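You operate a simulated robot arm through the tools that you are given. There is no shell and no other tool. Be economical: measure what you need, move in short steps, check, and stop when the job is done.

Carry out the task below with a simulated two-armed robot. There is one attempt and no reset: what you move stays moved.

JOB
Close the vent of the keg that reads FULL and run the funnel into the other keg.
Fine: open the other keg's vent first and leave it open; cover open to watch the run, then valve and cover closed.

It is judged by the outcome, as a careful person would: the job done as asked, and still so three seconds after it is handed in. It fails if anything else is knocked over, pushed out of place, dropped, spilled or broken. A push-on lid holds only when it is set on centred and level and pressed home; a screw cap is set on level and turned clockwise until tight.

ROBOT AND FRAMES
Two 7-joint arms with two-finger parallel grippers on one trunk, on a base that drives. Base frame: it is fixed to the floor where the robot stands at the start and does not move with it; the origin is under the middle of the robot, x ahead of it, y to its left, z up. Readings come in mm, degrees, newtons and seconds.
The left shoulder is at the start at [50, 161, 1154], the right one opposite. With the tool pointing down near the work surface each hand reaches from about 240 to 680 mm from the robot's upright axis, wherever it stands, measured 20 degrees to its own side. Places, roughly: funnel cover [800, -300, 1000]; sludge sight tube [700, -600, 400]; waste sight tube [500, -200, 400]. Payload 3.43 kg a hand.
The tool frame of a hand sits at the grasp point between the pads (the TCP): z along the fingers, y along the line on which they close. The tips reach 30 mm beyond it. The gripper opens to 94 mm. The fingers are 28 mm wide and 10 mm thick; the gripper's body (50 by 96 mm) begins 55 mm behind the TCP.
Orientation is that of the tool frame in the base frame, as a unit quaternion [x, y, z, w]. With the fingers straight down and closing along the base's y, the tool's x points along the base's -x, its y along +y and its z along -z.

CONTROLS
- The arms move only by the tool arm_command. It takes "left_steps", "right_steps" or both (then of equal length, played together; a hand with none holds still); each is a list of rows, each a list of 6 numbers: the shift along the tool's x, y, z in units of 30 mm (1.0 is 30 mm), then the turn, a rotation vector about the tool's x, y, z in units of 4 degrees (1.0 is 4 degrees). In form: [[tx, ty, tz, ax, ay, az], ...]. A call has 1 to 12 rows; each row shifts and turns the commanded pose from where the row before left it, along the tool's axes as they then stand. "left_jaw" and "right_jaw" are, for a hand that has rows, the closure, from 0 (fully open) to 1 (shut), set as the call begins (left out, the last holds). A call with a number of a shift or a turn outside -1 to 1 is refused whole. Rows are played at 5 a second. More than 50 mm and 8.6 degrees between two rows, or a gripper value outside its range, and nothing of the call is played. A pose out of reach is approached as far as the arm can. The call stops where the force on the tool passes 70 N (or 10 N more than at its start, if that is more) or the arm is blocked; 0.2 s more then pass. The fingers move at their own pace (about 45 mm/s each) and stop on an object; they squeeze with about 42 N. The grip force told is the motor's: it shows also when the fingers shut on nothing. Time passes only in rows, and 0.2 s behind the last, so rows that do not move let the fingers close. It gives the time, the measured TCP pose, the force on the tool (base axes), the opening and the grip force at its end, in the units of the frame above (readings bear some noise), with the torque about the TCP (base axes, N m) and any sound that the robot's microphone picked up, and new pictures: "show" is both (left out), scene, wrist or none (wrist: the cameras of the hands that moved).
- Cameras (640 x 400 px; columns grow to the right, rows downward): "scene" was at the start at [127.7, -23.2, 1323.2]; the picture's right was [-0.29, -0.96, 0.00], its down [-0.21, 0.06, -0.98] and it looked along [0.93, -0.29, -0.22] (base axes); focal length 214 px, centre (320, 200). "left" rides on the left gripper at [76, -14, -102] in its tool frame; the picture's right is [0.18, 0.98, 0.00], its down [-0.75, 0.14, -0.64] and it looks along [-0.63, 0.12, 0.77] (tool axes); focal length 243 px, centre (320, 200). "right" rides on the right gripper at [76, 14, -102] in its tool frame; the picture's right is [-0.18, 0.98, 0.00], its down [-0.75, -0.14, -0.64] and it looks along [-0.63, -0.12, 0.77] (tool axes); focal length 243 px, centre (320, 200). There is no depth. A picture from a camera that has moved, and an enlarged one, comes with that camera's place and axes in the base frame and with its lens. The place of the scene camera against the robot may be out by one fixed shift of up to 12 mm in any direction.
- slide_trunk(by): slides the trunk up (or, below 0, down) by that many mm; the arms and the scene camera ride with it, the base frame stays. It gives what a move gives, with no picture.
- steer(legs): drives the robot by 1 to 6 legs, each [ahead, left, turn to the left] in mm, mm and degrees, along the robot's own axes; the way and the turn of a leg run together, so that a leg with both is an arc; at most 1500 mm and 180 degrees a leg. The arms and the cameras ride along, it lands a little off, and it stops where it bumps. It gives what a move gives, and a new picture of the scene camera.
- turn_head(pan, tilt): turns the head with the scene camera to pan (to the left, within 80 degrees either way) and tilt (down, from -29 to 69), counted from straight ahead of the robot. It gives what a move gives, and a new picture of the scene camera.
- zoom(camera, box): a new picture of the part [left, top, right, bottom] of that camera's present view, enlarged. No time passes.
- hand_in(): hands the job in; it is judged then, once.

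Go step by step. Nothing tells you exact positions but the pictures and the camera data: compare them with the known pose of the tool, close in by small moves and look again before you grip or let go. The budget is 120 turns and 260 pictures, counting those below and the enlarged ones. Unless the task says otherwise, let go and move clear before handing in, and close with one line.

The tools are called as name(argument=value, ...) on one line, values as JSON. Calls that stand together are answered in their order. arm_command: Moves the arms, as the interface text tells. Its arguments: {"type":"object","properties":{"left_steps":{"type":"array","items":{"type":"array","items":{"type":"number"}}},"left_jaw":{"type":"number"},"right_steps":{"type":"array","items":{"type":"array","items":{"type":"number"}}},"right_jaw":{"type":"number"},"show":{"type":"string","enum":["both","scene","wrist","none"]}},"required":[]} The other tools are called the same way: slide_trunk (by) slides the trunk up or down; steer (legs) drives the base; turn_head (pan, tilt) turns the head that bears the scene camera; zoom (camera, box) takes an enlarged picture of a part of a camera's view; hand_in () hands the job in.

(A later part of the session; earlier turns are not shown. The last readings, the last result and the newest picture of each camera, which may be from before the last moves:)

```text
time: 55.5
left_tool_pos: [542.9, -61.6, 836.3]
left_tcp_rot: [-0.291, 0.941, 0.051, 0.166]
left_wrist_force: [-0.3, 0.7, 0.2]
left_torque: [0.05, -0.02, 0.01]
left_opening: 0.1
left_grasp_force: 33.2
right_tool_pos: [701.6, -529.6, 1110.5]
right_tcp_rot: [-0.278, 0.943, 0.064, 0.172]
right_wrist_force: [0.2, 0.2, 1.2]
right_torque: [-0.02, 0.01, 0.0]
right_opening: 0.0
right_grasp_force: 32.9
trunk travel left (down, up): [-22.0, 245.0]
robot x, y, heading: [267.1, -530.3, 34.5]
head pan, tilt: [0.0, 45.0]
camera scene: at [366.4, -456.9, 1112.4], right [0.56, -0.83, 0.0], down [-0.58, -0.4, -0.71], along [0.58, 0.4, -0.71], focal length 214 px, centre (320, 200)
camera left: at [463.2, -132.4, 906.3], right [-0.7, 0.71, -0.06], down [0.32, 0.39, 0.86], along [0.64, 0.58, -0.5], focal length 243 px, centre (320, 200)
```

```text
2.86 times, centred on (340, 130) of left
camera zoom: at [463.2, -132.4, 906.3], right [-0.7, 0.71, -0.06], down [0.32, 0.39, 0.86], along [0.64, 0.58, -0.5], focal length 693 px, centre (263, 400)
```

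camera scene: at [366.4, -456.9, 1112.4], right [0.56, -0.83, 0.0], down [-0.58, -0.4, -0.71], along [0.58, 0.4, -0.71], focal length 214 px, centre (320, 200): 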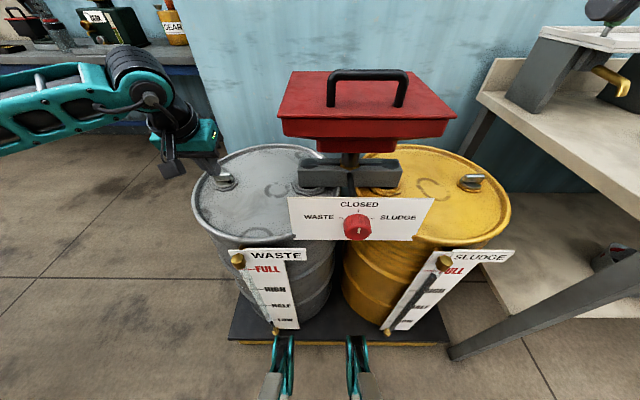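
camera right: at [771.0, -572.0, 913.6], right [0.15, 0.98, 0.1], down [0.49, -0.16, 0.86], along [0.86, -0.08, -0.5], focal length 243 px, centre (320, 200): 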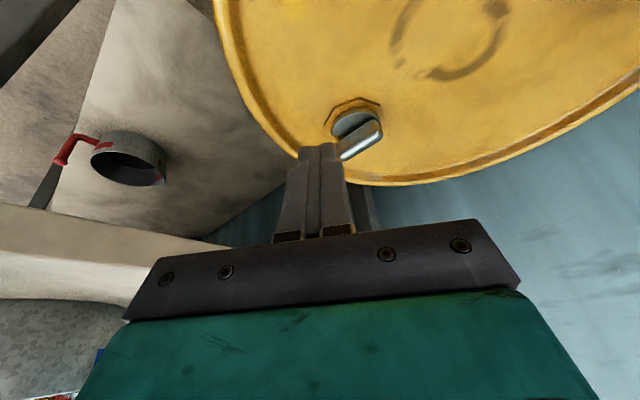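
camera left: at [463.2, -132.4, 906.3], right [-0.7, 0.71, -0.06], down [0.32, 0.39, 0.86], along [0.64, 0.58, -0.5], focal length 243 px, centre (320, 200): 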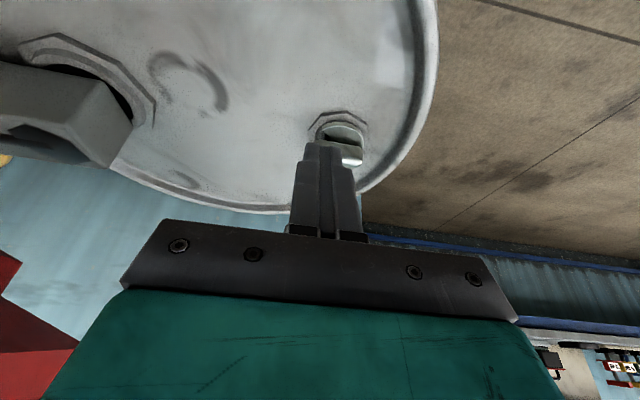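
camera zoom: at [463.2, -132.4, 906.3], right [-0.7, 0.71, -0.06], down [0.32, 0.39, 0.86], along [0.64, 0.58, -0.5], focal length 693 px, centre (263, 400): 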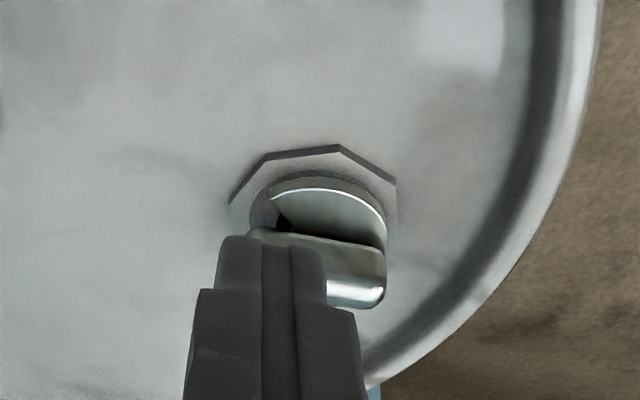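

arm_command(left_steps=[[0.342, 0, 0.94, 0, 0, 0], [0.3, 0, 0.84, 0, 0, 0]], show="wrist")

zoom(camera="left", box=[260, 90, 420, 230])

```text
time: 56.1
left_tool_pos: [544.8, -61.1, 779.9]
left_tcp_rot: [-0.292, 0.94, 0.05, 0.168]
left_wrist_force: [0.3, 0.0, -0.2]
left_torque: [0.0, -0.01, 0.02]
left_opening: 0.1
left_grasp_force: 32.9
right_tool_pos: [700.2, -530.0, 1109.8]
right_tcp_rot: [-0.278, 0.943, 0.064, 0.173]
right_wrist_force: [0.9, 0.1, 0.6]
right_torque: [-0.01, -0.01, -0.01]
right_opening: 0.2
right_grasp_force: 33.0
trunk travel left (down, up): [-22.0, 245.0]
robot x, y, heading: [271.6, -529.9, 34.4]
head pan, tilt: [0.0, 45.0]
camera left: at [463.6, -133.2, 850.5], right [-0.7, 0.71, -0.06], down [0.32, 0.39, 0.86], along [0.64, 0.58, -0.5], focal length 243 px, centre (320, 200)
```

left: 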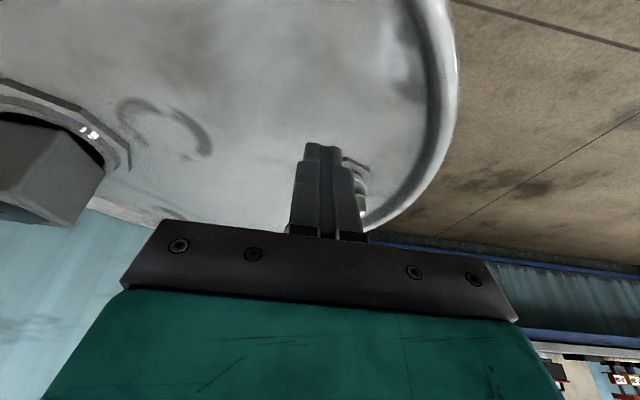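

```text
2.86 times, centred on (340, 160) of left
camera zoom: at [463.6, -133.2, 850.5], right [-0.7, 0.71, -0.06], down [0.32, 0.39, 0.86], along [0.64, 0.58, -0.5], focal length 693 px, centre (263, 314)
```

zoom: 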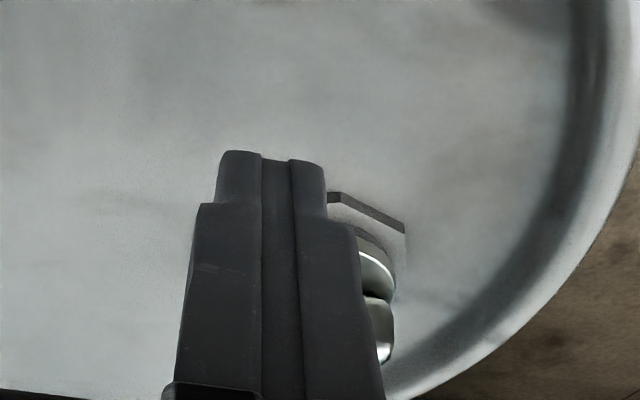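

arm_command(left_steps=[[-0.188, 0, 0.068, 0, 0, 0], [-0.188, 0, 0.068, 0, 0, 0], [-0.188, 0, 0.068, 0, 0, 0], [-0.125, 0, 0.045, 0, 0, 0], [-0.125, 0, 0.045, 0, 0, 0], [-0.125, 0, 0.045, 0, 0, 0]], show="wrist")

zoom(camera="left", box=[260, 90, 420, 230])

zoom(camera="scene", box=[160, 130, 260, 220])

```text
time: 57.5
left_tool_pos: [568.1, -44.2, 782.4]
left_tcp_rot: [-0.291, 0.941, 0.051, 0.166]
left_wrist_force: [-0.7, -0.3, 0.3]
left_torque: [0.0, -0.01, -0.02]
left_opening: 0.1
left_grasp_force: 33.2
right_tool_pos: [700.3, -529.0, 1109.9]
right_tcp_rot: [-0.278, 0.943, 0.064, 0.173]
right_wrist_force: [0.0, 0.1, -0.1]
right_torque: [-0.02, 0.03, 0.0]
right_opening: 0.0
right_grasp_force: 32.9
trunk travel left (down, up): [-22.0, 245.0]
robot x, y, heading: [268.2, -527.6, 34.5]
head pan, tilt: [0.0, 45.0]
camera left: at [487.6, -115.5, 851.2], right [-0.7, 0.71, -0.06], down [0.32, 0.39, 0.86], along [0.64, 0.58, -0.5], focal length 243 px, centre (320, 200)
```

left: 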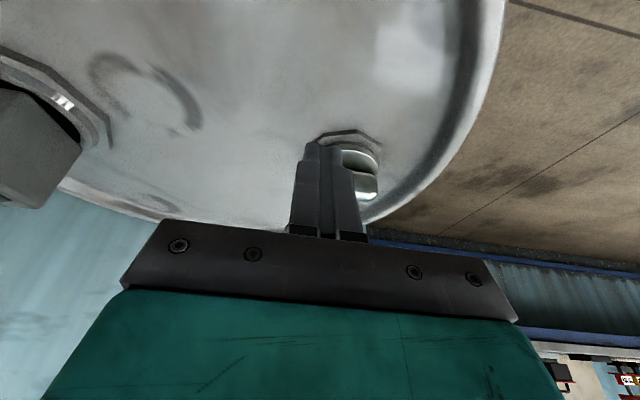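

```text
2.86 times, centred on (340, 160) of left
camera zoom: at [487.6, -115.5, 851.2], right [-0.7, 0.71, -0.06], down [0.32, 0.39, 0.86], along [0.64, 0.58, -0.5], focal length 693 px, centre (263, 314)
```

zoom: 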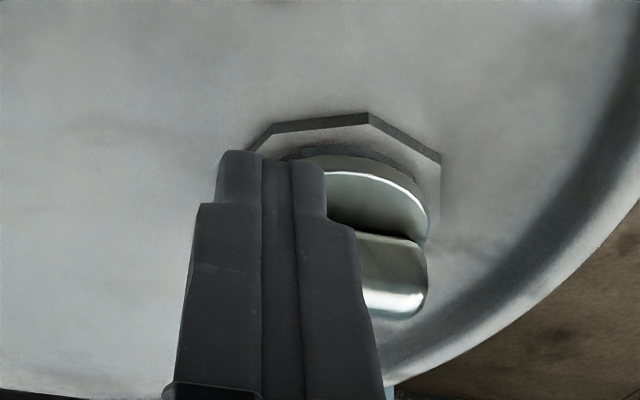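

```text
4.44 times, centred on (210, 175) of scene
camera zoom: at [366.4, -456.9, 1112.3], right [0.56, -0.83, 0.0], down [-0.58, -0.4, -0.71], along [0.58, 0.4, -0.71], focal length 953 px, centre (809, 311)
```

zoom: 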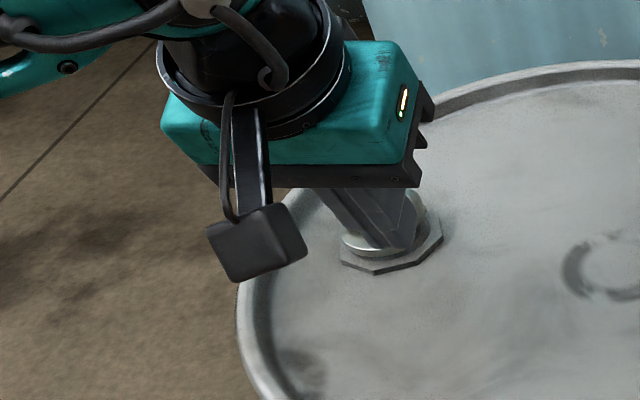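

arm_command(left_steps=[[-0.125, 0, 0.055, 0, 0, 0], [-0.125, 0, 0.055, 0, 0, 0], [-0.125, 0, 0.055, 0, 0, 0], [-0.125, 0, 0.055, 0, 0, 0]], show="wrist")

zoom(camera="left", box=[260, 90, 420, 230])

```text
time: 58.5
left_tool_pos: [582.5, -35.7, 782.1]
left_tcp_rot: [-0.291, 0.941, 0.051, 0.168]
left_wrist_force: [-3.0, -5.0, 3.9]
left_torque: [-0.03, 0.01, 0.05]
left_opening: 0.1
left_grasp_force: 32.7
right_tool_pos: [700.2, -529.5, 1111.4]
right_tcp_rot: [-0.278, 0.943, 0.064, 0.174]
right_wrist_force: [-0.1, -0.6, -0.3]
right_torque: [0.0, -0.03, -0.05]
right_opening: 0.0
right_grasp_force: 33.2
trunk travel left (down, up): [-22.0, 245.0]
robot x, y, heading: [268.4, -525.5, 34.7]
head pan, tilt: [0.0, 45.0]
camera left: at [501.4, -107.0, 851.6], right [-0.7, 0.71, -0.07], down [0.32, 0.39, 0.86], along [0.64, 0.58, -0.5], focal length 243 px, centre (320, 200)
```

left: 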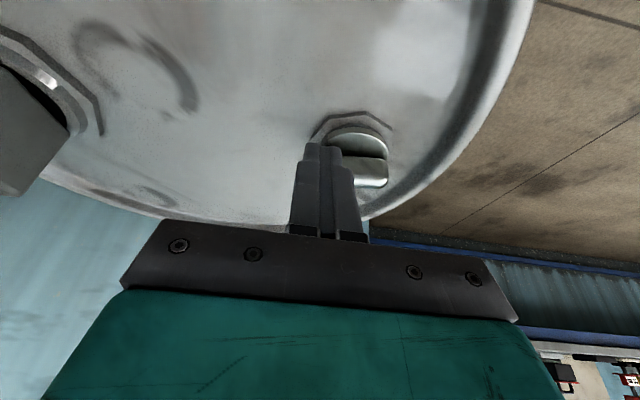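

```text
2.86 times, centred on (340, 160) of left
camera zoom: at [501.4, -107.0, 851.6], right [-0.7, 0.71, -0.07], down [0.32, 0.39, 0.86], along [0.64, 0.58, -0.5], focal length 693 px, centre (263, 314)
```

zoom: 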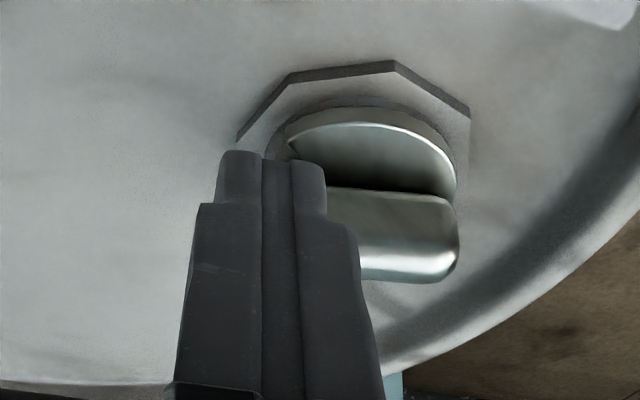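

arm_command(left_steps=[[-0.125, 0, 0.045, 0, 0, 0], [-0.125, 0, 0.045, 0, 0, 0], [-0.125, 0, 0.045, 0, 0, 0], [-0.125, 0, 0.045, 0, 0, 0]], show="wrist")

zoom(camera="left", box=[260, 90, 420, 230])

```text
time: 59.5
left_tool_pos: [594.2, -25.5, 783.0]
left_tcp_rot: [-0.293, 0.94, 0.052, 0.168]
left_wrist_force: [-4.0, -2.9, 11.5]
left_torque: [0.18, -0.13, 0.02]
left_opening: 0.0
left_grasp_force: 33.1
right_tool_pos: [700.1, -530.5, 1111.3]
right_tcp_rot: [-0.278, 0.943, 0.065, 0.174]
right_wrist_force: [-0.2, 0.3, 0.8]
right_torque: [0.0, 0.01, 0.02]
right_opening: 0.0
right_grasp_force: 33.0
trunk travel left (down, up): [-22.0, 245.0]
robot x, y, heading: [268.1, -529.7, 34.1]
head pan, tilt: [0.0, 45.0]
camera left: at [513.8, -97.1, 851.6], right [-0.7, 0.71, -0.06], down [0.32, 0.39, 0.86], along [0.64, 0.58, -0.5], focal length 243 px, centre (320, 200)
```

left: 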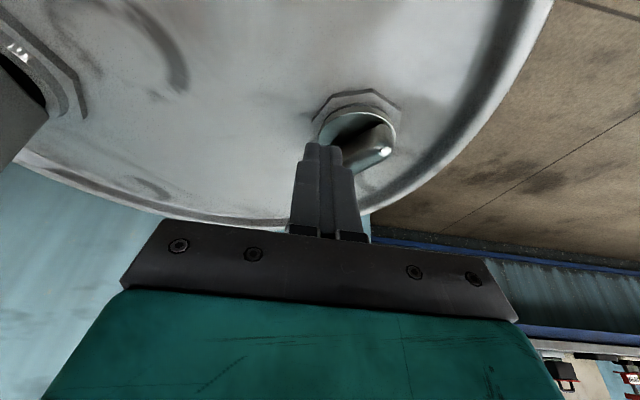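

```text
2.86 times, centred on (340, 160) of left
camera zoom: at [513.8, -97.1, 851.6], right [-0.7, 0.71, -0.06], down [0.32, 0.39, 0.86], along [0.64, 0.58, -0.5], focal length 693 px, centre (263, 314)
```

zoom: 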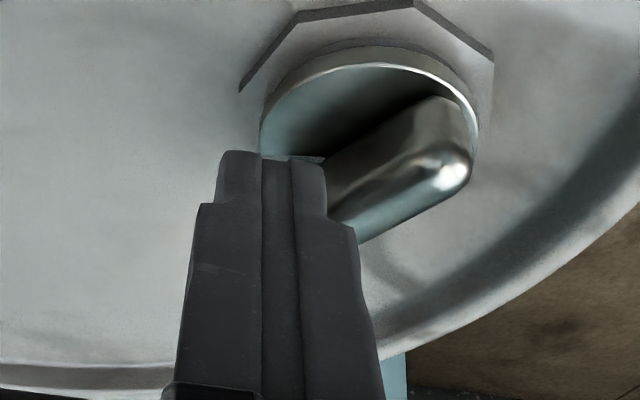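

arm_command(left_steps=[[-0.034, 0, -0.1, 0, 0, 0], [-0.09, 0.1, 0.03, 0, 0, 0], [-0.09, 0.1, 0.03, 0, 0, 0], [-0.07, 0.12, 0.025, 0, 0, 0], [-0.05, 0.12, 0.02, 0, 0, 0]], show="wrist")

zoom(camera="left", box=[260, 90, 420, 230])

```text
time: 60.7
left_tool_pos: [596.6, -16.0, 784.4]
left_tcp_rot: [-0.289, 0.942, 0.046, 0.164]
left_wrist_force: [-1.1, -27.1, -2.4]
left_torque: [-0.73, 0.01, 0.07]
left_opening: 0.0
left_grasp_force: 33.1
right_tool_pos: [701.5, -531.3, 1110.6]
right_tcp_rot: [-0.277, 0.943, 0.064, 0.173]
right_wrist_force: [0.3, -0.1, 0.4]
right_torque: [-0.03, -0.01, -0.03]
right_opening: 0.2
right_grasp_force: 33.3
trunk travel left (down, up): [-22.0, 245.0]
robot x, y, heading: [267.5, -533.2, 34.5]
head pan, tilt: [0.0, 45.0]
camera left: at [515.3, -85.8, 853.5], right [-0.69, 0.72, -0.07], down [0.33, 0.4, 0.86], along [0.64, 0.57, -0.51], focal length 243 px, centre (320, 200)
```

left: 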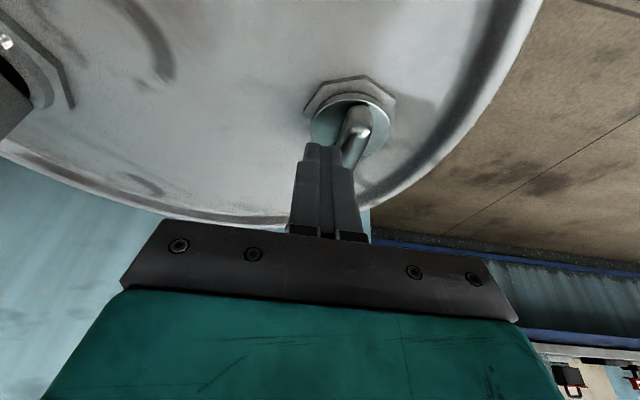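

```text
2.86 times, centred on (340, 160) of left
camera zoom: at [515.3, -85.8, 853.5], right [-0.69, 0.72, -0.07], down [0.33, 0.4, 0.86], along [0.64, 0.57, -0.51], focal length 693 px, centre (263, 314)
```

zoom: 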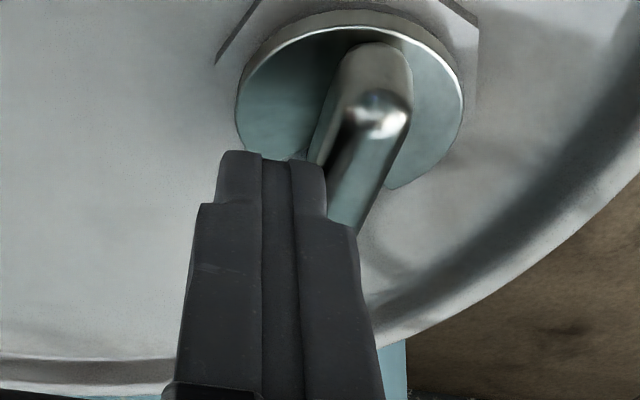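

The wing is ~75° round. I lift off, open, and re-approach to grip it and turn it to its stop.

arm_command(left_steps=[[0, -0.3, 0, 0, 0, 0], [-0.342, 0, -0.94, 0, 0, 0], [-0.342, 0, -0.94, 0, 0, 0]], show="none")

arm_command(left_steps=[[0.28, 0.39, -0.1, 0, 0, 0], [0.28, 0.39, -0.1, 0, 0, 0], [0, 0, 0, 0, 0, 0], [0, 0, 0, 0, 0, 0]], left_jaw=0, show="wrist")

zoom(camera="left", box=[240, 50, 440, 210])

```text
time: 61.5
left_tool_pos: [600.0, -13.9, 842.9]
left_tcp_rot: [-0.293, 0.94, 0.051, 0.166]
left_wrist_force: [-0.4, 0.3, 0.8]
left_torque: [-0.02, 0.05, 0.0]
left_opening: 0.0
left_grasp_force: 33.2
right_tool_pos: [700.2, -529.4, 1110.1]
right_tcp_rot: [-0.279, 0.942, 0.065, 0.173]
right_wrist_force: [-0.4, -0.9, -0.2]
right_torque: [-0.01, 0.02, 0.03]
right_opening: 0.1
right_grasp_force: 33.1
trunk travel left (down, up): [-22.0, 245.0]
robot x, y, heading: [269.5, -527.0, 34.4]
head pan, tilt: [0.0, 45.0]
```

```text
time: 62.5
left_tool_pos: [572.5, -7.2, 842.1]
left_tcp_rot: [-0.291, 0.941, 0.051, 0.167]
left_wrist_force: [0.2, -0.1, -0.5]
left_torque: [-0.02, 0.01, 0.0]
left_opening: 86.5
left_grasp_force: 0.0
right_tool_pos: [701.3, -529.4, 1109.9]
right_tcp_rot: [-0.278, 0.943, 0.064, 0.173]
right_wrist_force: [0.3, 0.3, -0.2]
right_torque: [0.02, 0.02, -0.03]
right_opening: 0.1
right_grasp_force: 32.7
trunk travel left (down, up): [-22.0, 245.0]
robot x, y, heading: [264.8, -530.5, 34.5]
head pan, tilt: [0.0, 45.0]
camera left: at [491.7, -78.8, 912.7], right [-0.7, 0.71, -0.06], down [0.32, 0.39, 0.86], along [0.64, 0.58, -0.5], focal length 243 px, centre (320, 200)
```

left: 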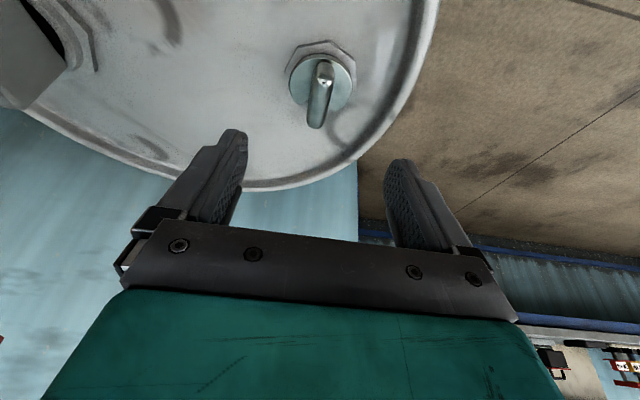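

```text
2.50 times, centred on (340, 130) of left
camera zoom: at [491.7, -78.8, 912.7], right [-0.7, 0.71, -0.06], down [0.32, 0.39, 0.86], along [0.64, 0.58, -0.5], focal length 606 px, centre (270, 375)
```

zoom: 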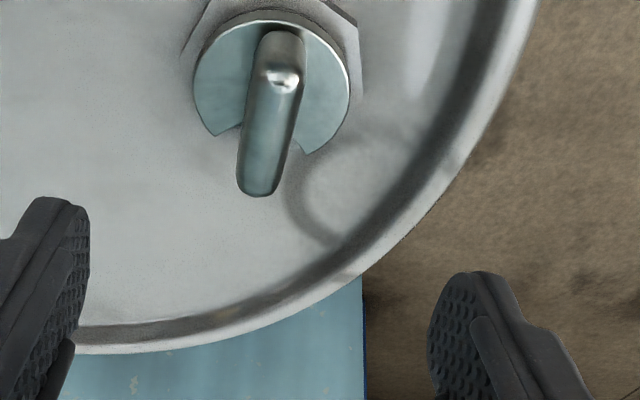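

arm_command(left_steps=[[0.27, -0.1, 0.78, 0, 0, 0], [0.27, 0, 0.73, 0, 0, 0], [0.2, 0, 0.55, 0, 0, 0]], show="wrist")

arm_command(left_steps=[[0, 0, 0, 0, 0, 0], [0, 0, 0, 0, 0, 0], [0, 0, 0, 0, 0, 0], [0, 0, 0, 0, 0, 0], [0, 0, 0, 0, 0, 0], [0, 0, 0, 0, 0, 0]], left_jaw=1, show="wrist")

```text
time: 63.3
left_tool_pos: [574.2, -11.5, 777.4]
left_tcp_rot: [-0.291, 0.941, 0.051, 0.166]
left_wrist_force: [0.7, -0.4, -0.3]
left_torque: [0.01, 0.01, 0.0]
left_opening: 94.0
left_grasp_force: 0.0
right_tool_pos: [701.2, -530.0, 1111.3]
right_tcp_rot: [-0.279, 0.943, 0.064, 0.173]
right_wrist_force: [-1.0, -0.7, -0.4]
right_torque: [0.01, 0.01, 0.02]
right_opening: 0.0
right_grasp_force: 32.7
trunk travel left (down, up): [-22.0, 245.0]
robot x, y, heading: [266.1, -532.0, 34.5]
head pan, tilt: [0.0, 45.0]
camera left: at [494.0, -82.7, 846.9], right [-0.7, 0.71, -0.06], down [0.32, 0.39, 0.86], along [0.64, 0.58, -0.5], focal length 243 px, centre (320, 200)
```

left: 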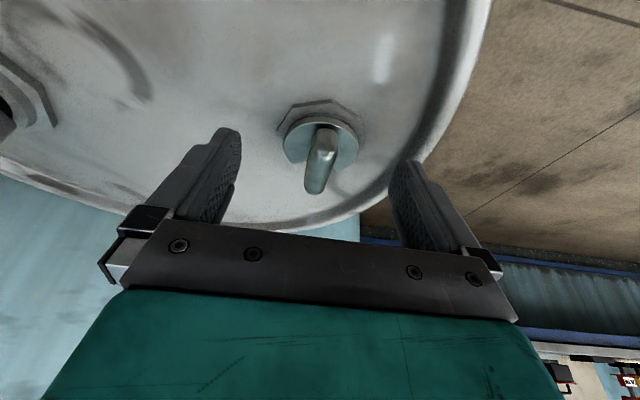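

```text
time: 64.7
left_tool_pos: [573.9, -8.8, 777.6]
left_tcp_rot: [-0.292, 0.94, 0.052, 0.167]
left_wrist_force: [-2.9, 4.8, 0.3]
left_torque: [0.16, 0.29, -0.43]
left_opening: 16.0
left_grasp_force: 42.0
right_tool_pos: [700.0, -528.5, 1110.9]
right_tcp_rot: [-0.278, 0.943, 0.064, 0.173]
right_wrist_force: [-0.3, -0.4, 0.3]
right_torque: [-0.01, -0.01, -0.01]
right_opening: 0.0
right_grasp_force: 33.2
trunk travel left (down, up): [-22.0, 245.0]
robot x, y, heading: [269.3, -527.5, 34.4]
head pan, tilt: [0.0, 45.0]
camera left: at [493.5, -82.0, 847.1], right [-0.7, 0.71, -0.06], down [0.32, 0.39, 0.86], along [0.64, 0.58, -0.5], focal length 243 px, centre (320, 200)
```

left: 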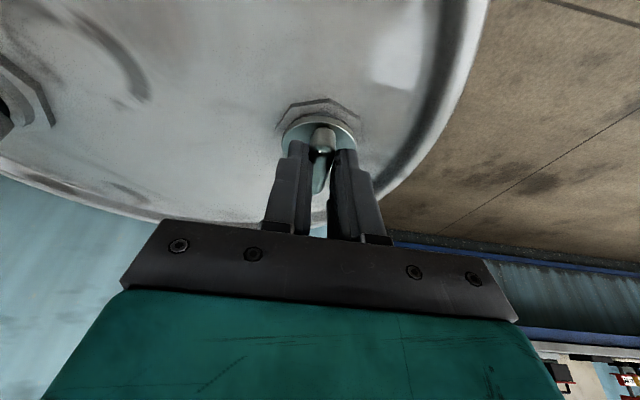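

Gripped at 90°. I turn a little further counter-clockwise to feel for the stop.

arm_command(left_steps=[[0, -0.03, 0, -0.342, 0, -0.94], [0, -0.03, 0, -0.342, 0, -0.94], [0, 0, 0, 0, 0, 0]], show="none")

```text
time: 65.5
left_tool_pos: [575.2, -10.2, 777.2]
left_tcp_rot: [-0.356, 0.918, 0.063, 0.162]
left_wrist_force: [-9.4, 9.7, 0.3]
left_torque: [0.34, 0.15, -1.52]
left_opening: 19.1
left_grasp_force: 44.8
right_tool_pos: [699.1, -528.8, 1110.7]
right_tcp_rot: [-0.279, 0.942, 0.065, 0.173]
right_wrist_force: [1.1, -0.3, -0.2]
right_torque: [0.01, -0.03, 0.0]
right_opening: 0.2
right_grasp_force: 33.0
trunk travel left (down, up): [-22.0, 245.0]
robot x, y, heading: [267.5, -527.6, 34.4]
head pan, tilt: [0.0, 45.0]
```

Torque rose to 1.5 N·m and the jaws were pried open: that's the open stop. I release and check.

arm_command(left_steps=[[0, 0, 0, 0.342, 0, 0.94], [0, 0, 0, 0, 0, 0], [0, 0, 0, 0, 0, 0], [0, 0, 0, 0, 0, 0], [0, 0, 0, 0, 0, 0]], left_jaw=0, show="none")

arm_command(left_steps=[[-0.342, 0, -0.94, 0, 0, 0], [-0.342, 0, -0.94, 0, 0, 0], [-0.342, 0, -0.94, 0, 0, 0]], show="wrist")

zoom(camera="left", box=[240, 0, 440, 140])

```text
time: 66.7
left_tool_pos: [575.6, -12.3, 778.3]
left_tcp_rot: [-0.323, 0.93, 0.056, 0.164]
left_wrist_force: [0.2, -0.6, -0.3]
left_torque: [0.05, -0.03, 0.0]
left_opening: 94.1
left_grasp_force: 0.1
right_tool_pos: [701.2, -529.6, 1111.5]
right_tcp_rot: [-0.278, 0.943, 0.064, 0.173]
right_wrist_force: [-0.4, 0.7, -0.3]
right_torque: [-0.02, 0.02, 0.02]
right_opening: 0.0
right_grasp_force: 33.7
trunk travel left (down, up): [-22.0, 245.0]
robot x, y, heading: [268.5, -532.8, 34.6]
head pan, tilt: [0.0, 45.0]
```

```text
time: 67.5
left_tool_pos: [577.6, -10.3, 868.7]
left_tcp_rot: [-0.323, 0.93, 0.057, 0.165]
left_wrist_force: [0.1, 0.6, 0.0]
left_torque: [0.01, 0.01, -0.02]
left_opening: 93.8
left_grasp_force: 0.1
right_tool_pos: [700.5, -530.6, 1109.7]
right_tcp_rot: [-0.278, 0.943, 0.064, 0.173]
right_wrist_force: [0.0, 0.2, -0.5]
right_torque: [0.0, -0.01, -0.02]
right_opening: 0.0
right_grasp_force: 32.1
trunk travel left (down, up): [-22.0, 245.0]
robot x, y, heading: [265.6, -529.2, 34.2]
head pan, tilt: [0.0, 45.0]
camera left: at [501.4, -88.2, 938.2], right [-0.75, 0.66, -0.06], down [0.29, 0.41, 0.86], along [0.6, 0.62, -0.5], focal length 243 px, centre (320, 200)
```

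left: 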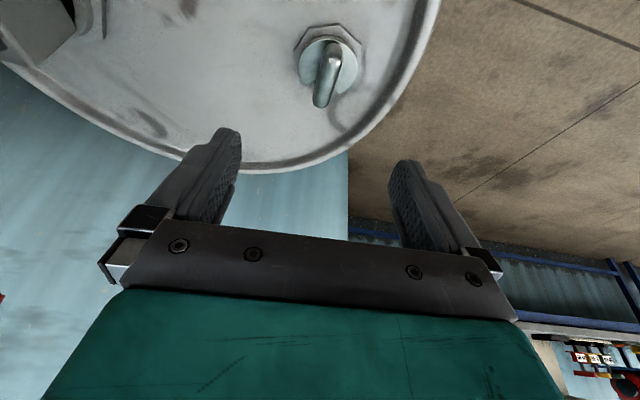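

```text
2.86 times, centred on (340, 70) of left
camera zoom: at [501.4, -88.2, 938.2], right [-0.75, 0.66, -0.06], down [0.29, 0.41, 0.86], along [0.6, 0.62, -0.5], focal length 693 px, centre (263, 571)
```

zoom: 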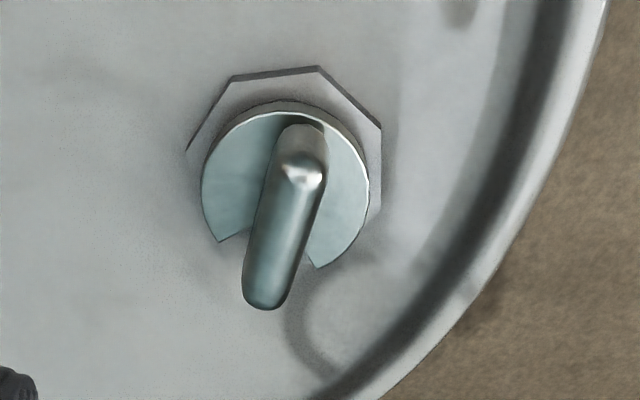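

Waste wing now lies exactly fore-aft: open. Now I raise the trunk and retract the left hand, to work on the cover and look at the knob.

arm_command(left_steps=[[0.6, 0, -0.9, 0, 0, 0], [0.8, 0, -0.7, 0, 0, 0], [0.8, 0, -0.7, 0, 0, 0], [0.94, 0, -0.34, 0, 0, 0], [0.94, 0, -0.34, 0, 0, 0], [0.94, 0, -0.34, 0, 0, 0]], show="none")

slide_trunk(by=160)

steer(legs=[[-60, 0, 0]])

zoom(camera="scene", box=[240, 90, 420, 260])

```text
time: 68.9
left_tool_pos: [437.9, -121.7, 909.7]
left_tcp_rot: [-0.324, 0.93, 0.057, 0.165]
left_wrist_force: [0.2, 0.2, -0.3]
left_torque: [0.03, 0.02, 0.01]
left_opening: 94.0
left_grasp_force: 0.1
right_tool_pos: [700.5, -529.7, 1110.3]
right_tcp_rot: [-0.278, 0.943, 0.064, 0.173]
right_wrist_force: [-0.6, -0.6, -0.3]
right_torque: [0.03, -0.03, -0.02]
right_opening: 0.1
right_grasp_force: 33.6
trunk travel left (down, up): [-22.0, 245.0]
robot x, y, heading: [266.6, -531.7, 34.5]
head pan, tilt: [0.0, 45.0]
```

```text
time: 70.7
left_tool_pos: [438.3, -121.5, 1068.4]
left_tcp_rot: [-0.323, 0.93, 0.056, 0.165]
left_wrist_force: [-0.4, -0.8, -0.2]
left_torque: [0.0, 0.02, 0.05]
left_opening: 94.0
left_grasp_force: 0.0
right_tool_pos: [701.0, -528.6, 1270.9]
right_tcp_rot: [-0.278, 0.943, 0.064, 0.173]
right_wrist_force: [-0.1, 0.2, 0.7]
right_torque: [0.02, -0.01, -0.01]
right_opening: 0.0
right_grasp_force: 32.9
trunk travel left (down, up): [-182.0, 85.0]
robot x, y, heading: [269.2, -530.9, 34.4]
head pan, tilt: [0.0, 45.0]
```

```text
time: 71.7
left_tool_pos: [387.8, -154.6, 1069.6]
left_tcp_rot: [-0.324, 0.93, 0.056, 0.164]
left_wrist_force: [-0.5, 0.3, 0.2]
left_torque: [-0.02, 0.02, 0.01]
left_opening: 93.9
left_grasp_force: 0.1
right_tool_pos: [650.9, -562.2, 1271.8]
right_tcp_rot: [-0.279, 0.942, 0.064, 0.173]
right_wrist_force: [-0.3, -0.6, 0.3]
right_torque: [0.04, -0.02, -0.03]
right_opening: 0.4
right_grasp_force: 33.2
trunk travel left (down, up): [-182.0, 85.0]
robot x, y, heading: [215.3, -564.8, 34.4]
head pan, tilt: [0.0, 45.0]
camera scene: at [316.6, -490.8, 1272.5], right [0.57, -0.82, 0.0], down [-0.58, -0.4, -0.71], along [0.58, 0.4, -0.71], focal length 214 px, centre (320, 200)
```

scene: 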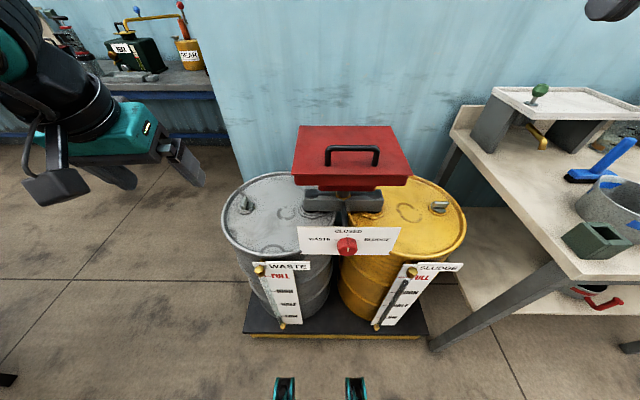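

```text
2.35 times, centred on (330, 175) of scene
camera zoom: at [316.6, -490.8, 1272.5], right [0.57, -0.82, 0.0], down [-0.58, -0.4, -0.71], along [0.58, 0.4, -0.71], focal length 505 px, centre (296, 259)
```

zoom: 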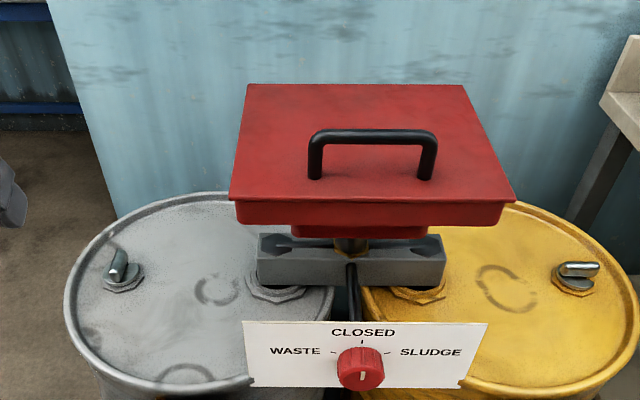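

The handle bar lies sideways, so I need the fingers closing fore-aft: I level the right hand and turn it 90° in the air to see whether the wrist allows it.

arm_command(right_steps=[[0, 0, 0, 0, 1, 0], [0, 0, 0, 0, 1, 0], [0, 0, 0, 0, 1, 0], [0, 0, 0, 0, 1, 0], [0, 0, 0, 0, 1, 0], [0, 0, 0, 0, 0, 1], [0, 0, 0, 0, 0, 1], [0, 0, 0, 0, 0, 1], [0, 0, 0, 0, 0, 1], [0, 0, 0, 0, 0, 1], [0, 0, 0, 0, 0, 1], [0, 0, 0, 0, 0, 1]], right_jaw=0, show="none")

arm_command(right_steps=[[0, 0, 0, 0, 0, 1], [0, 0, 0, 0, 0, 1], [0, 0, 0, 0, 0, 1], [0, 0, 0, 0, 0, 1], [0, 0, 0, 0, 0, 1], [0, 0, 0, 0, 0, 1], [0, 0, 0, 0, 0, 1], [0, 0, 0, 0, 0, 1], [0, 0, 0, 0, 0, 1], [0, 0, 0, 0, 0, 1], [0, 0, 0, 0, 0, 1], [0, 0, 0, 0, 0, 1]], show="none")

```text
time: 74.3
left_tool_pos: [388.3, -154.7, 1067.6]
left_tcp_rot: [-0.324, 0.93, 0.056, 0.166]
left_wrist_force: [0.4, 0.2, -0.2]
left_torque: [0.0, 0.02, 0.0]
left_opening: 94.0
left_grasp_force: 0.0
right_tool_pos: [651.6, -562.4, 1271.3]
right_tcp_rot: [-0.045, 0.999, 0.015, 0.003]
right_wrist_force: [0.4, -1.1, -0.4]
right_torque: [-0.04, 0.0, 0.01]
right_opening: 93.9
right_grasp_force: 0.1
trunk travel left (down, up): [-182.0, 85.0]
robot x, y, heading: [216.5, -562.1, 34.4]
head pan, tilt: [0.0, 45.0]
```

```text
time: 76.9
left_tool_pos: [388.4, -154.3, 1068.1]
left_tcp_rot: [-0.325, 0.93, 0.056, 0.165]
left_wrist_force: [-0.3, 0.5, -0.3]
left_torque: [-0.02, 0.01, 0.0]
left_opening: 93.8
left_grasp_force: 0.1
right_tool_pos: [651.7, -563.1, 1271.7]
right_tcp_rot: [0.365, 0.931, 0.016, -0.004]
right_wrist_force: [0.7, 0.1, 0.9]
right_torque: [0.0, -0.01, 0.0]
right_opening: 94.0
right_grasp_force: 0.1
trunk travel left (down, up): [-182.0, 85.0]
robot x, y, heading: [219.0, -564.3, 34.4]
head pan, tilt: [0.0, 45.0]
```

The wrist allows it. I finish the rotation, move over the handle, and look.

arm_command(right_steps=[[0, 0, 0, 0, 0, 1], [0, 0, 0, 0, 0, 1], [0, 0, 0, 0, 0, 1], [0.98, 1, 0, 0, 0, 0], [0.98, 1, 0, 0, 0, 0], [0.98, 1, 0, 0, 0, 0], [0.98, 1, 0, 0, 0, 0], [0.98, 1, 0, 0, 0, 0], [0.98, 1, 0, 0, 0, 0], [0, 0, 1, 0, 0, 0], [0, 0, 1, 0, 0, 0], [0, 0, 1, 0, 0, 0]], show="both")

```text
time: 79.5
left_tool_pos: [388.5, -155.2, 1069.0]
left_tcp_rot: [-0.324, 0.93, 0.056, 0.164]
left_wrist_force: [-0.4, 0.5, 0.3]
left_torque: [-0.01, -0.04, 0.01]
left_opening: 94.0
left_grasp_force: 0.1
right_tool_pos: [685.9, -447.1, 1143.2]
right_tcp_rot: [0.46, 0.888, 0.015, -0.006]
right_wrist_force: [-0.6, 0.7, -0.2]
right_torque: [0.02, -0.04, 0.01]
right_opening: 93.9
right_grasp_force: 0.0
right hand out of reach, approached as far as the arm can: row 6, 7, 8, 9
trunk travel left (down, up): [-182.0, 85.0]
robot x, y, heading: [223.0, -562.6, 34.3]
head pan, tilt: [0.0, 45.0]
camera scene: at [317.3, -490.3, 1272.3], right [0.57, -0.82, 0.0], down [-0.58, -0.4, -0.71], along [0.58, 0.4, -0.71], focal length 214 px, centre (320, 200)
camera right: at [653.6, -379.7, 1248.0], right [0.91, 0.42, 0.02], down [0.32, -0.72, 0.62], along [0.27, -0.56, -0.78], focal length 243 px, centre (320, 200)
```

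scene: 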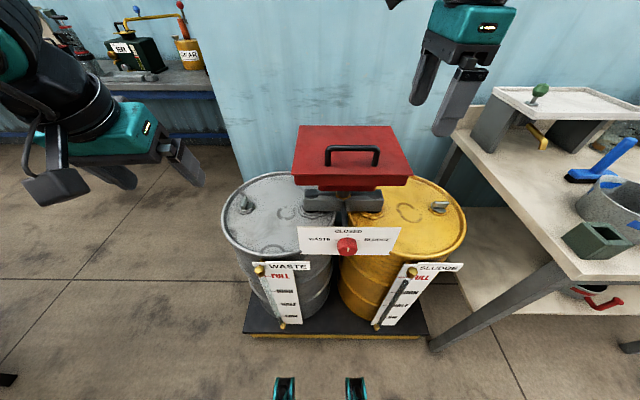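
right: 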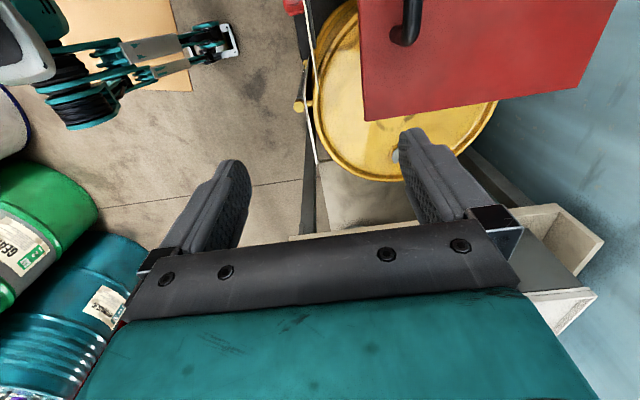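

Reach is limited crossing inward at that height; I shift the base left 85 mm so the handle lies before the right hand.

steer(legs=[[0, 85, 0]])

arm_command(right_steps=[[0, 0.8, 0, 0, 0, 0], [0, 0.8, 0, 0, 0, 0], [0, 0.8, 0, 0, 0, 0], [0, 0, 0.8, 0, 0, 0]], show="wrist")

```text
time: 80.9
left_tool_pos: [338.2, -80.6, 1068.1]
left_tcp_rot: [-0.325, 0.93, 0.057, 0.164]
left_wrist_force: [0.0, 0.4, -0.7]
left_torque: [0.0, 0.01, -0.01]
left_opening: 94.2
left_grasp_force: 0.1
right_tool_pos: [635.9, -373.6, 1145.0]
right_tcp_rot: [0.459, 0.888, 0.016, -0.005]
right_wrist_force: [0.1, -0.3, 0.2]
right_torque: [0.0, 0.0, 0.01]
right_opening: 94.0
right_grasp_force: 0.0
trunk travel left (down, up): [-182.0, 85.0]
robot x, y, heading: [165.8, -491.4, 34.4]
head pan, tilt: [0.0, 45.0]
camera scene: at [267.5, -418.0, 1272.3], right [0.57, -0.82, 0.0], down [-0.58, -0.4, -0.71], along [0.58, 0.4, -0.71], focal length 214 px, centre (320, 200)
```

scene: 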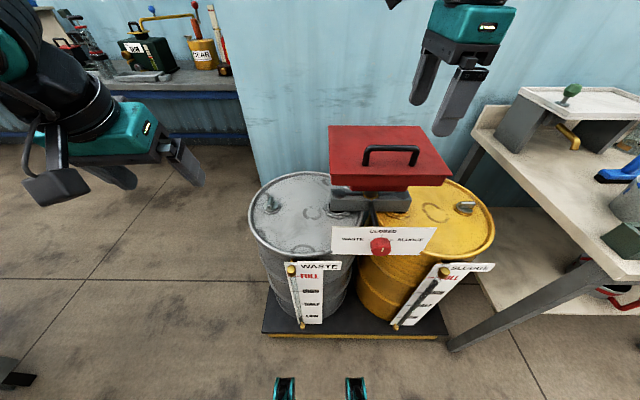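

```text
time: 81.9
left_tool_pos: [339.3, -81.7, 1069.2]
left_tcp_rot: [-0.326, 0.929, 0.057, 0.165]
left_wrist_force: [0.1, -0.2, 0.4]
left_torque: [-0.01, -0.02, 0.0]
left_opening: 94.0
left_grasp_force: 0.1
right_tool_pos: [690.0, -348.3, 1117.9]
right_tcp_rot: [0.46, 0.888, 0.016, -0.005]
right_wrist_force: [-0.5, -0.3, 0.5]
right_torque: [0.02, 0.03, -0.02]
right_opening: 94.0
right_grasp_force: 0.0
right hand out of reach, approached as far as the arm can: row 3
trunk travel left (down, up): [-182.0, 85.0]
robot x, y, heading: [168.5, -489.5, 34.4]
head pan, tilt: [0.0, 45.0]
camera right: at [657.7, -282.3, 1221.6], right [0.91, 0.42, 0.02], down [0.32, -0.72, 0.62], along [0.27, -0.56, -0.78], focal length 243 px, centre (320, 200)
```

right: 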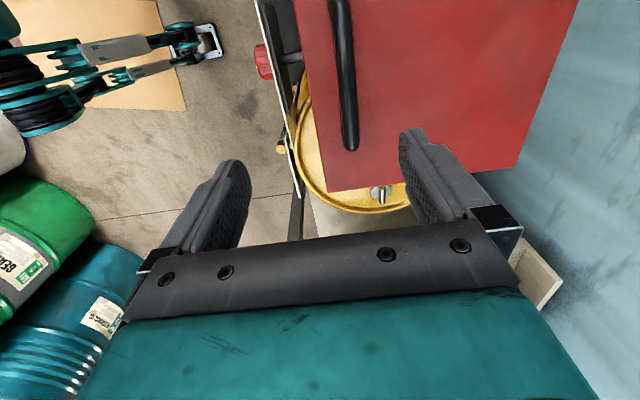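

slide_trunk(by=80)

steer(legs=[[50, 0, 0]])

arm_command(right_steps=[[0.4, -0.4, 0.5, 0, 0, 0], [0.4, -0.4, 1, 0, 0, 0], [0, 0, 1, 0, 0, 0]], show="both")

```text
time: 83.1
left_tool_pos: [338.5, -81.8, 1148.9]
left_tcp_rot: [-0.326, 0.929, 0.057, 0.165]
left_wrist_force: [-0.3, -0.4, 1.0]
left_torque: [0.0, 0.0, 0.01]
left_opening: 93.9
left_grasp_force: 0.1
right_tool_pos: [690.7, -349.0, 1198.1]
right_tcp_rot: [0.459, 0.888, 0.016, -0.006]
right_wrist_force: [-1.1, -0.2, 0.0]
right_torque: [0.01, -0.03, -0.01]
right_opening: 94.2
right_grasp_force: 0.0
trunk travel left (down, up): [-262.0, 5.0]
robot x, y, heading: [171.2, -490.2, 34.5]
head pan, tilt: [0.0, 45.0]
```

```text
time: 84.0
left_tool_pos: [379.9, -52.4, 1148.3]
left_tcp_rot: [-0.325, 0.93, 0.056, 0.164]
left_wrist_force: [1.0, 0.5, -0.4]
left_torque: [0.0, -0.01, -0.02]
left_opening: 94.0
left_grasp_force: 0.0
right_tool_pos: [732.9, -319.4, 1196.8]
right_tcp_rot: [0.459, 0.888, 0.015, -0.006]
right_wrist_force: [-0.2, 0.4, -0.1]
right_torque: [0.01, 0.03, -0.01]
right_opening: 94.2
right_grasp_force: 0.1
trunk travel left (down, up): [-262.0, 5.0]
robot x, y, heading: [213.2, -460.3, 35.0]
head pan, tilt: [0.0, 45.0]
camera scene: at [309.8, -389.3, 1352.2], right [0.57, -0.82, 0.0], down [-0.58, -0.4, -0.71], along [0.58, 0.4, -0.71], focal length 214 px, centre (320, 200)
```

scene: 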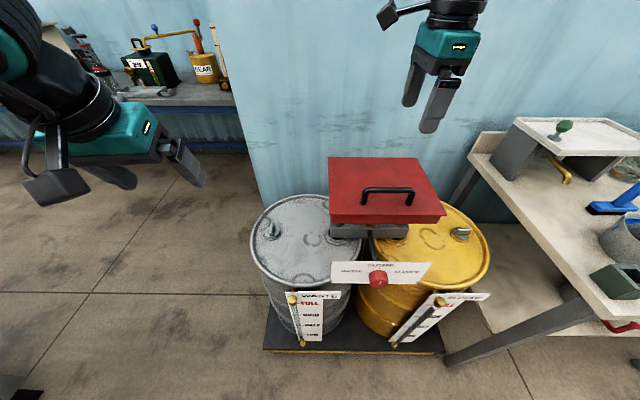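

```text
time: 84.8
left_tool_pos: [380.0, -54.0, 1148.9]
left_tcp_rot: [-0.326, 0.929, 0.057, 0.164]
left_wrist_force: [-0.6, 0.1, 0.2]
left_torque: [0.02, -0.03, 0.0]
left_opening: 93.8
left_grasp_force: 0.1
right_tool_pos: [699.1, -311.8, 1123.3]
right_tcp_rot: [0.46, 0.888, 0.016, -0.006]
right_wrist_force: [1.2, -0.4, 0.5]
right_torque: [0.0, 0.0, -0.02]
right_opening: 93.9
right_grasp_force: 0.0
trunk travel left (down, up): [-262.0, 5.0]
robot x, y, heading: [209.4, -460.3, 34.6]
head pan, tilt: [0.0, 45.0]
camera scene: at [309.2, -389.9, 1352.3], right [0.57, -0.82, 0.0], down [-0.58, -0.4, -0.71], along [0.58, 0.4, -0.71], focal length 214 px, centre (320, 200)
camera right: at [665.7, -244.9, 1226.5], right [0.91, 0.42, 0.02], down [0.32, -0.72, 0.62], along [0.27, -0.56, -0.78], focal length 243 px, centre (320, 200)
```

scene: 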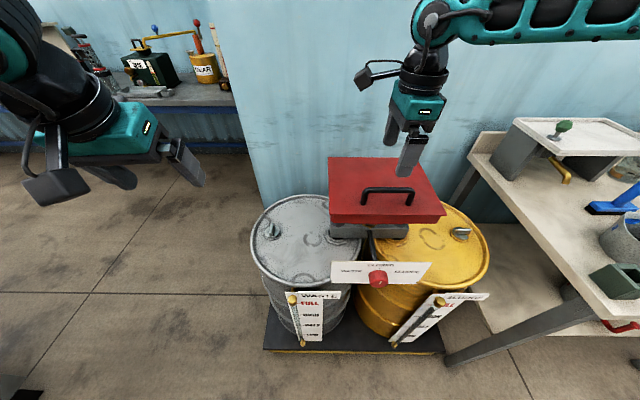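
right: 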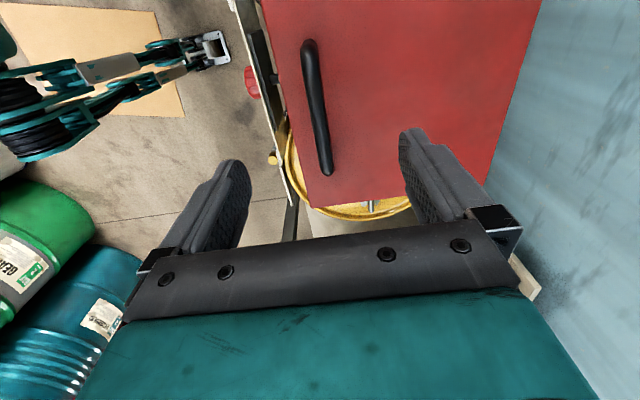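

The open fingers straddle the bar, aligned. I descend and close on it.

arm_command(right_steps=[[0.1, 0, 1, 0, 0, 0], [0, 0, 1, 0, 0, 0], [0, 0, 0.8, 0, 0, 0], [0, 0, 0.5, 0, 0, 0]], show="scene")

zoom(camera="scene", box=[310, 120, 460, 230])

```text
time: 85.8
left_tool_pos: [380.0, -53.9, 1147.9]
left_tcp_rot: [-0.325, 0.929, 0.057, 0.165]
left_wrist_force: [1.0, -0.8, 0.5]
left_torque: [-0.01, 0.02, -0.03]
left_opening: 94.1
left_grasp_force: 0.0
right_tool_pos: [695.0, -328.1, 1031.2]
right_tcp_rot: [0.459, 0.888, 0.017, -0.006]
right_wrist_force: [0.6, -1.1, -0.9]
right_torque: [-0.02, 0.01, -0.02]
right_opening: 93.9
right_grasp_force: 0.1
right hand out of reach, approached as far as the arm can: row 2, 3, 4
trunk travel left (down, up): [-262.0, 5.0]
robot x, y, heading: [212.3, -460.9, 34.4]
head pan, tilt: [0.0, 45.0]
camera scene: at [308.9, -390.0, 1352.4], right [0.57, -0.82, 0.0], down [-0.58, -0.4, -0.71], along [0.58, 0.4, -0.71], focal length 214 px, centre (320, 200)
```

scene: 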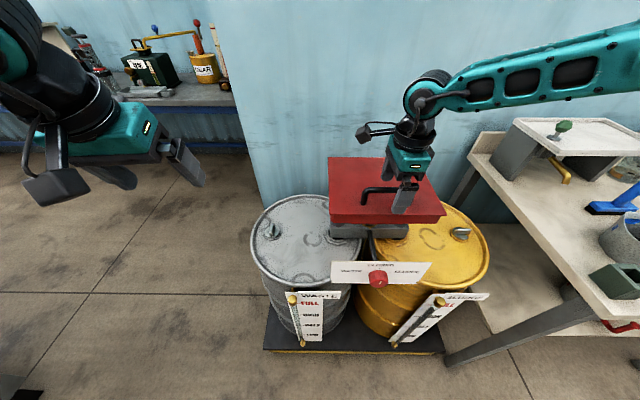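

```text
3.64 times, centred on (385, 175) of scene
camera zoom: at [308.9, -390.0, 1352.4], right [0.57, -0.82, 0.0], down [-0.58, -0.4, -0.71], along [0.58, 0.4, -0.71], focal length 780 px, centre (84, 291)
```

zoom: 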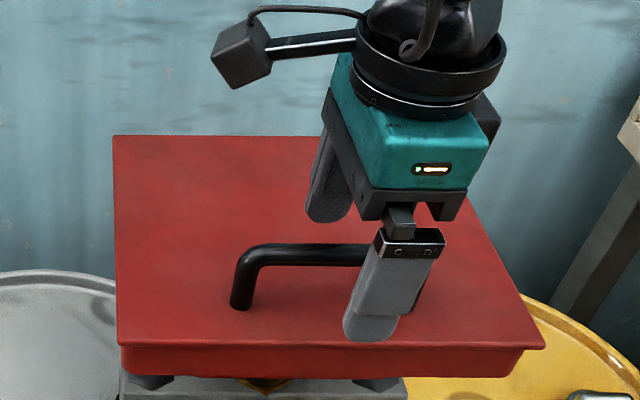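

arm_command(right_steps=[[0, 0.4, 0, 0, 0, 0], [0, 0, 0, 0, 0, 0]], show="wrist")

```text
time: 86.4
left_tool_pos: [380.7, -54.1, 1147.8]
left_tcp_rot: [-0.325, 0.93, 0.057, 0.165]
left_wrist_force: [0.0, 0.1, 0.2]
left_torque: [-0.02, 0.0, 0.0]
left_opening: 94.0
left_grasp_force: 0.1
right_tool_pos: [702.8, -327.0, 1035.0]
right_tcp_rot: [0.46, 0.888, 0.016, -0.006]
right_wrist_force: [0.2, -0.5, -0.2]
right_torque: [0.01, -0.01, 0.01]
right_opening: 94.0
right_grasp_force: 0.0
right hand out of reach, approached as far as the arm can: row 1
trunk travel left (down, up): [-262.0, 5.0]
robot x, y, heading: [211.9, -463.7, 34.4]
head pan, tilt: [0.0, 45.0]
camera right: at [671.6, -260.4, 1138.9], right [0.91, 0.42, 0.02], down [0.32, -0.72, 0.62], along [0.27, -0.56, -0.78], focal length 243 px, centre (320, 200)
```

right: 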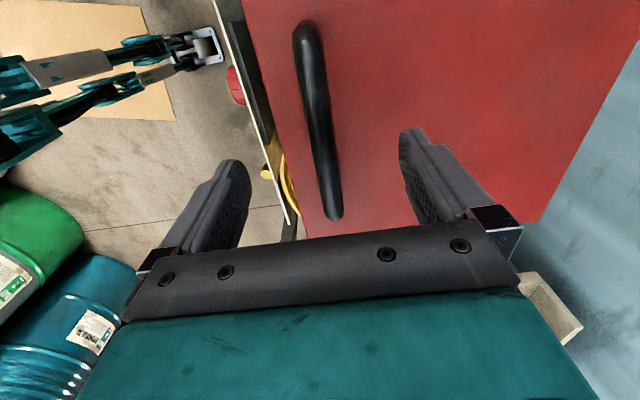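

slide_trunk(by=-15)

arm_command(right_steps=[[0, 0, 0, 0, 0, 0], [0, 0, 0, 0, 0, 0], [0, 0, 0, 0, 0, 0], [0, 0, 0, 0, 0, 0], [0, 0, 0, 0, 0, 0], [0, 0, 0, 0, 0, 0]], right_jaw=1, show="wrist")

```text
time: 87.1
left_tool_pos: [380.6, -53.6, 1134.2]
left_tcp_rot: [-0.325, 0.929, 0.056, 0.165]
left_wrist_force: [-0.3, -0.5, 0.2]
left_torque: [-0.03, -0.04, -0.05]
left_opening: 94.0
left_grasp_force: 0.1
right_tool_pos: [703.8, -326.6, 1019.3]
right_tcp_rot: [0.46, 0.888, 0.017, -0.006]
right_wrist_force: [0.3, 0.3, 0.0]
right_torque: [-0.03, 0.0, 0.01]
right_opening: 94.0
right_grasp_force: 0.1
trunk travel left (down, up): [-247.0, 20.0]
robot x, y, heading: [211.8, -461.2, 34.6]
head pan, tilt: [0.0, 45.0]
```

```text
time: 88.5
left_tool_pos: [382.0, -52.0, 1133.5]
left_tcp_rot: [-0.326, 0.93, 0.056, 0.163]
left_wrist_force: [0.8, -0.1, 0.2]
left_torque: [0.0, 0.0, -0.01]
left_opening: 94.2
left_grasp_force: 0.1
right_tool_pos: [707.2, -324.1, 1021.0]
right_tcp_rot: [0.461, 0.887, 0.017, -0.005]
right_wrist_force: [13.8, 12.5, -1.0]
right_torque: [-0.03, -0.35, -0.98]
right_opening: 15.2
right_grasp_force: 41.1
trunk travel left (down, up): [-247.0, 20.0]
robot x, y, heading: [211.3, -460.6, 34.7]
head pan, tilt: [0.0, 45.0]
camera right: at [674.6, -258.5, 1124.1], right [0.91, 0.41, 0.02], down [0.31, -0.72, 0.62], along [0.27, -0.56, -0.79], focal length 243 px, centre (320, 200)
```

right: 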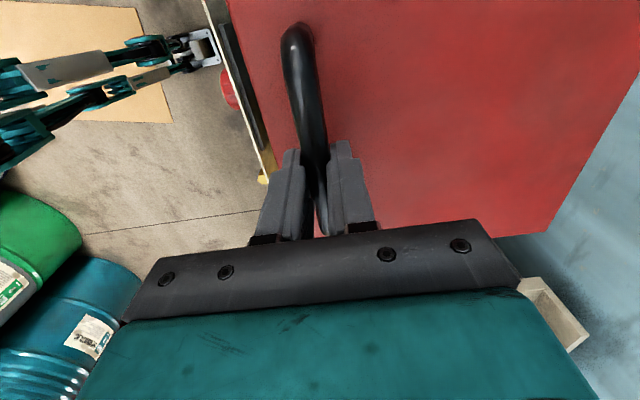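

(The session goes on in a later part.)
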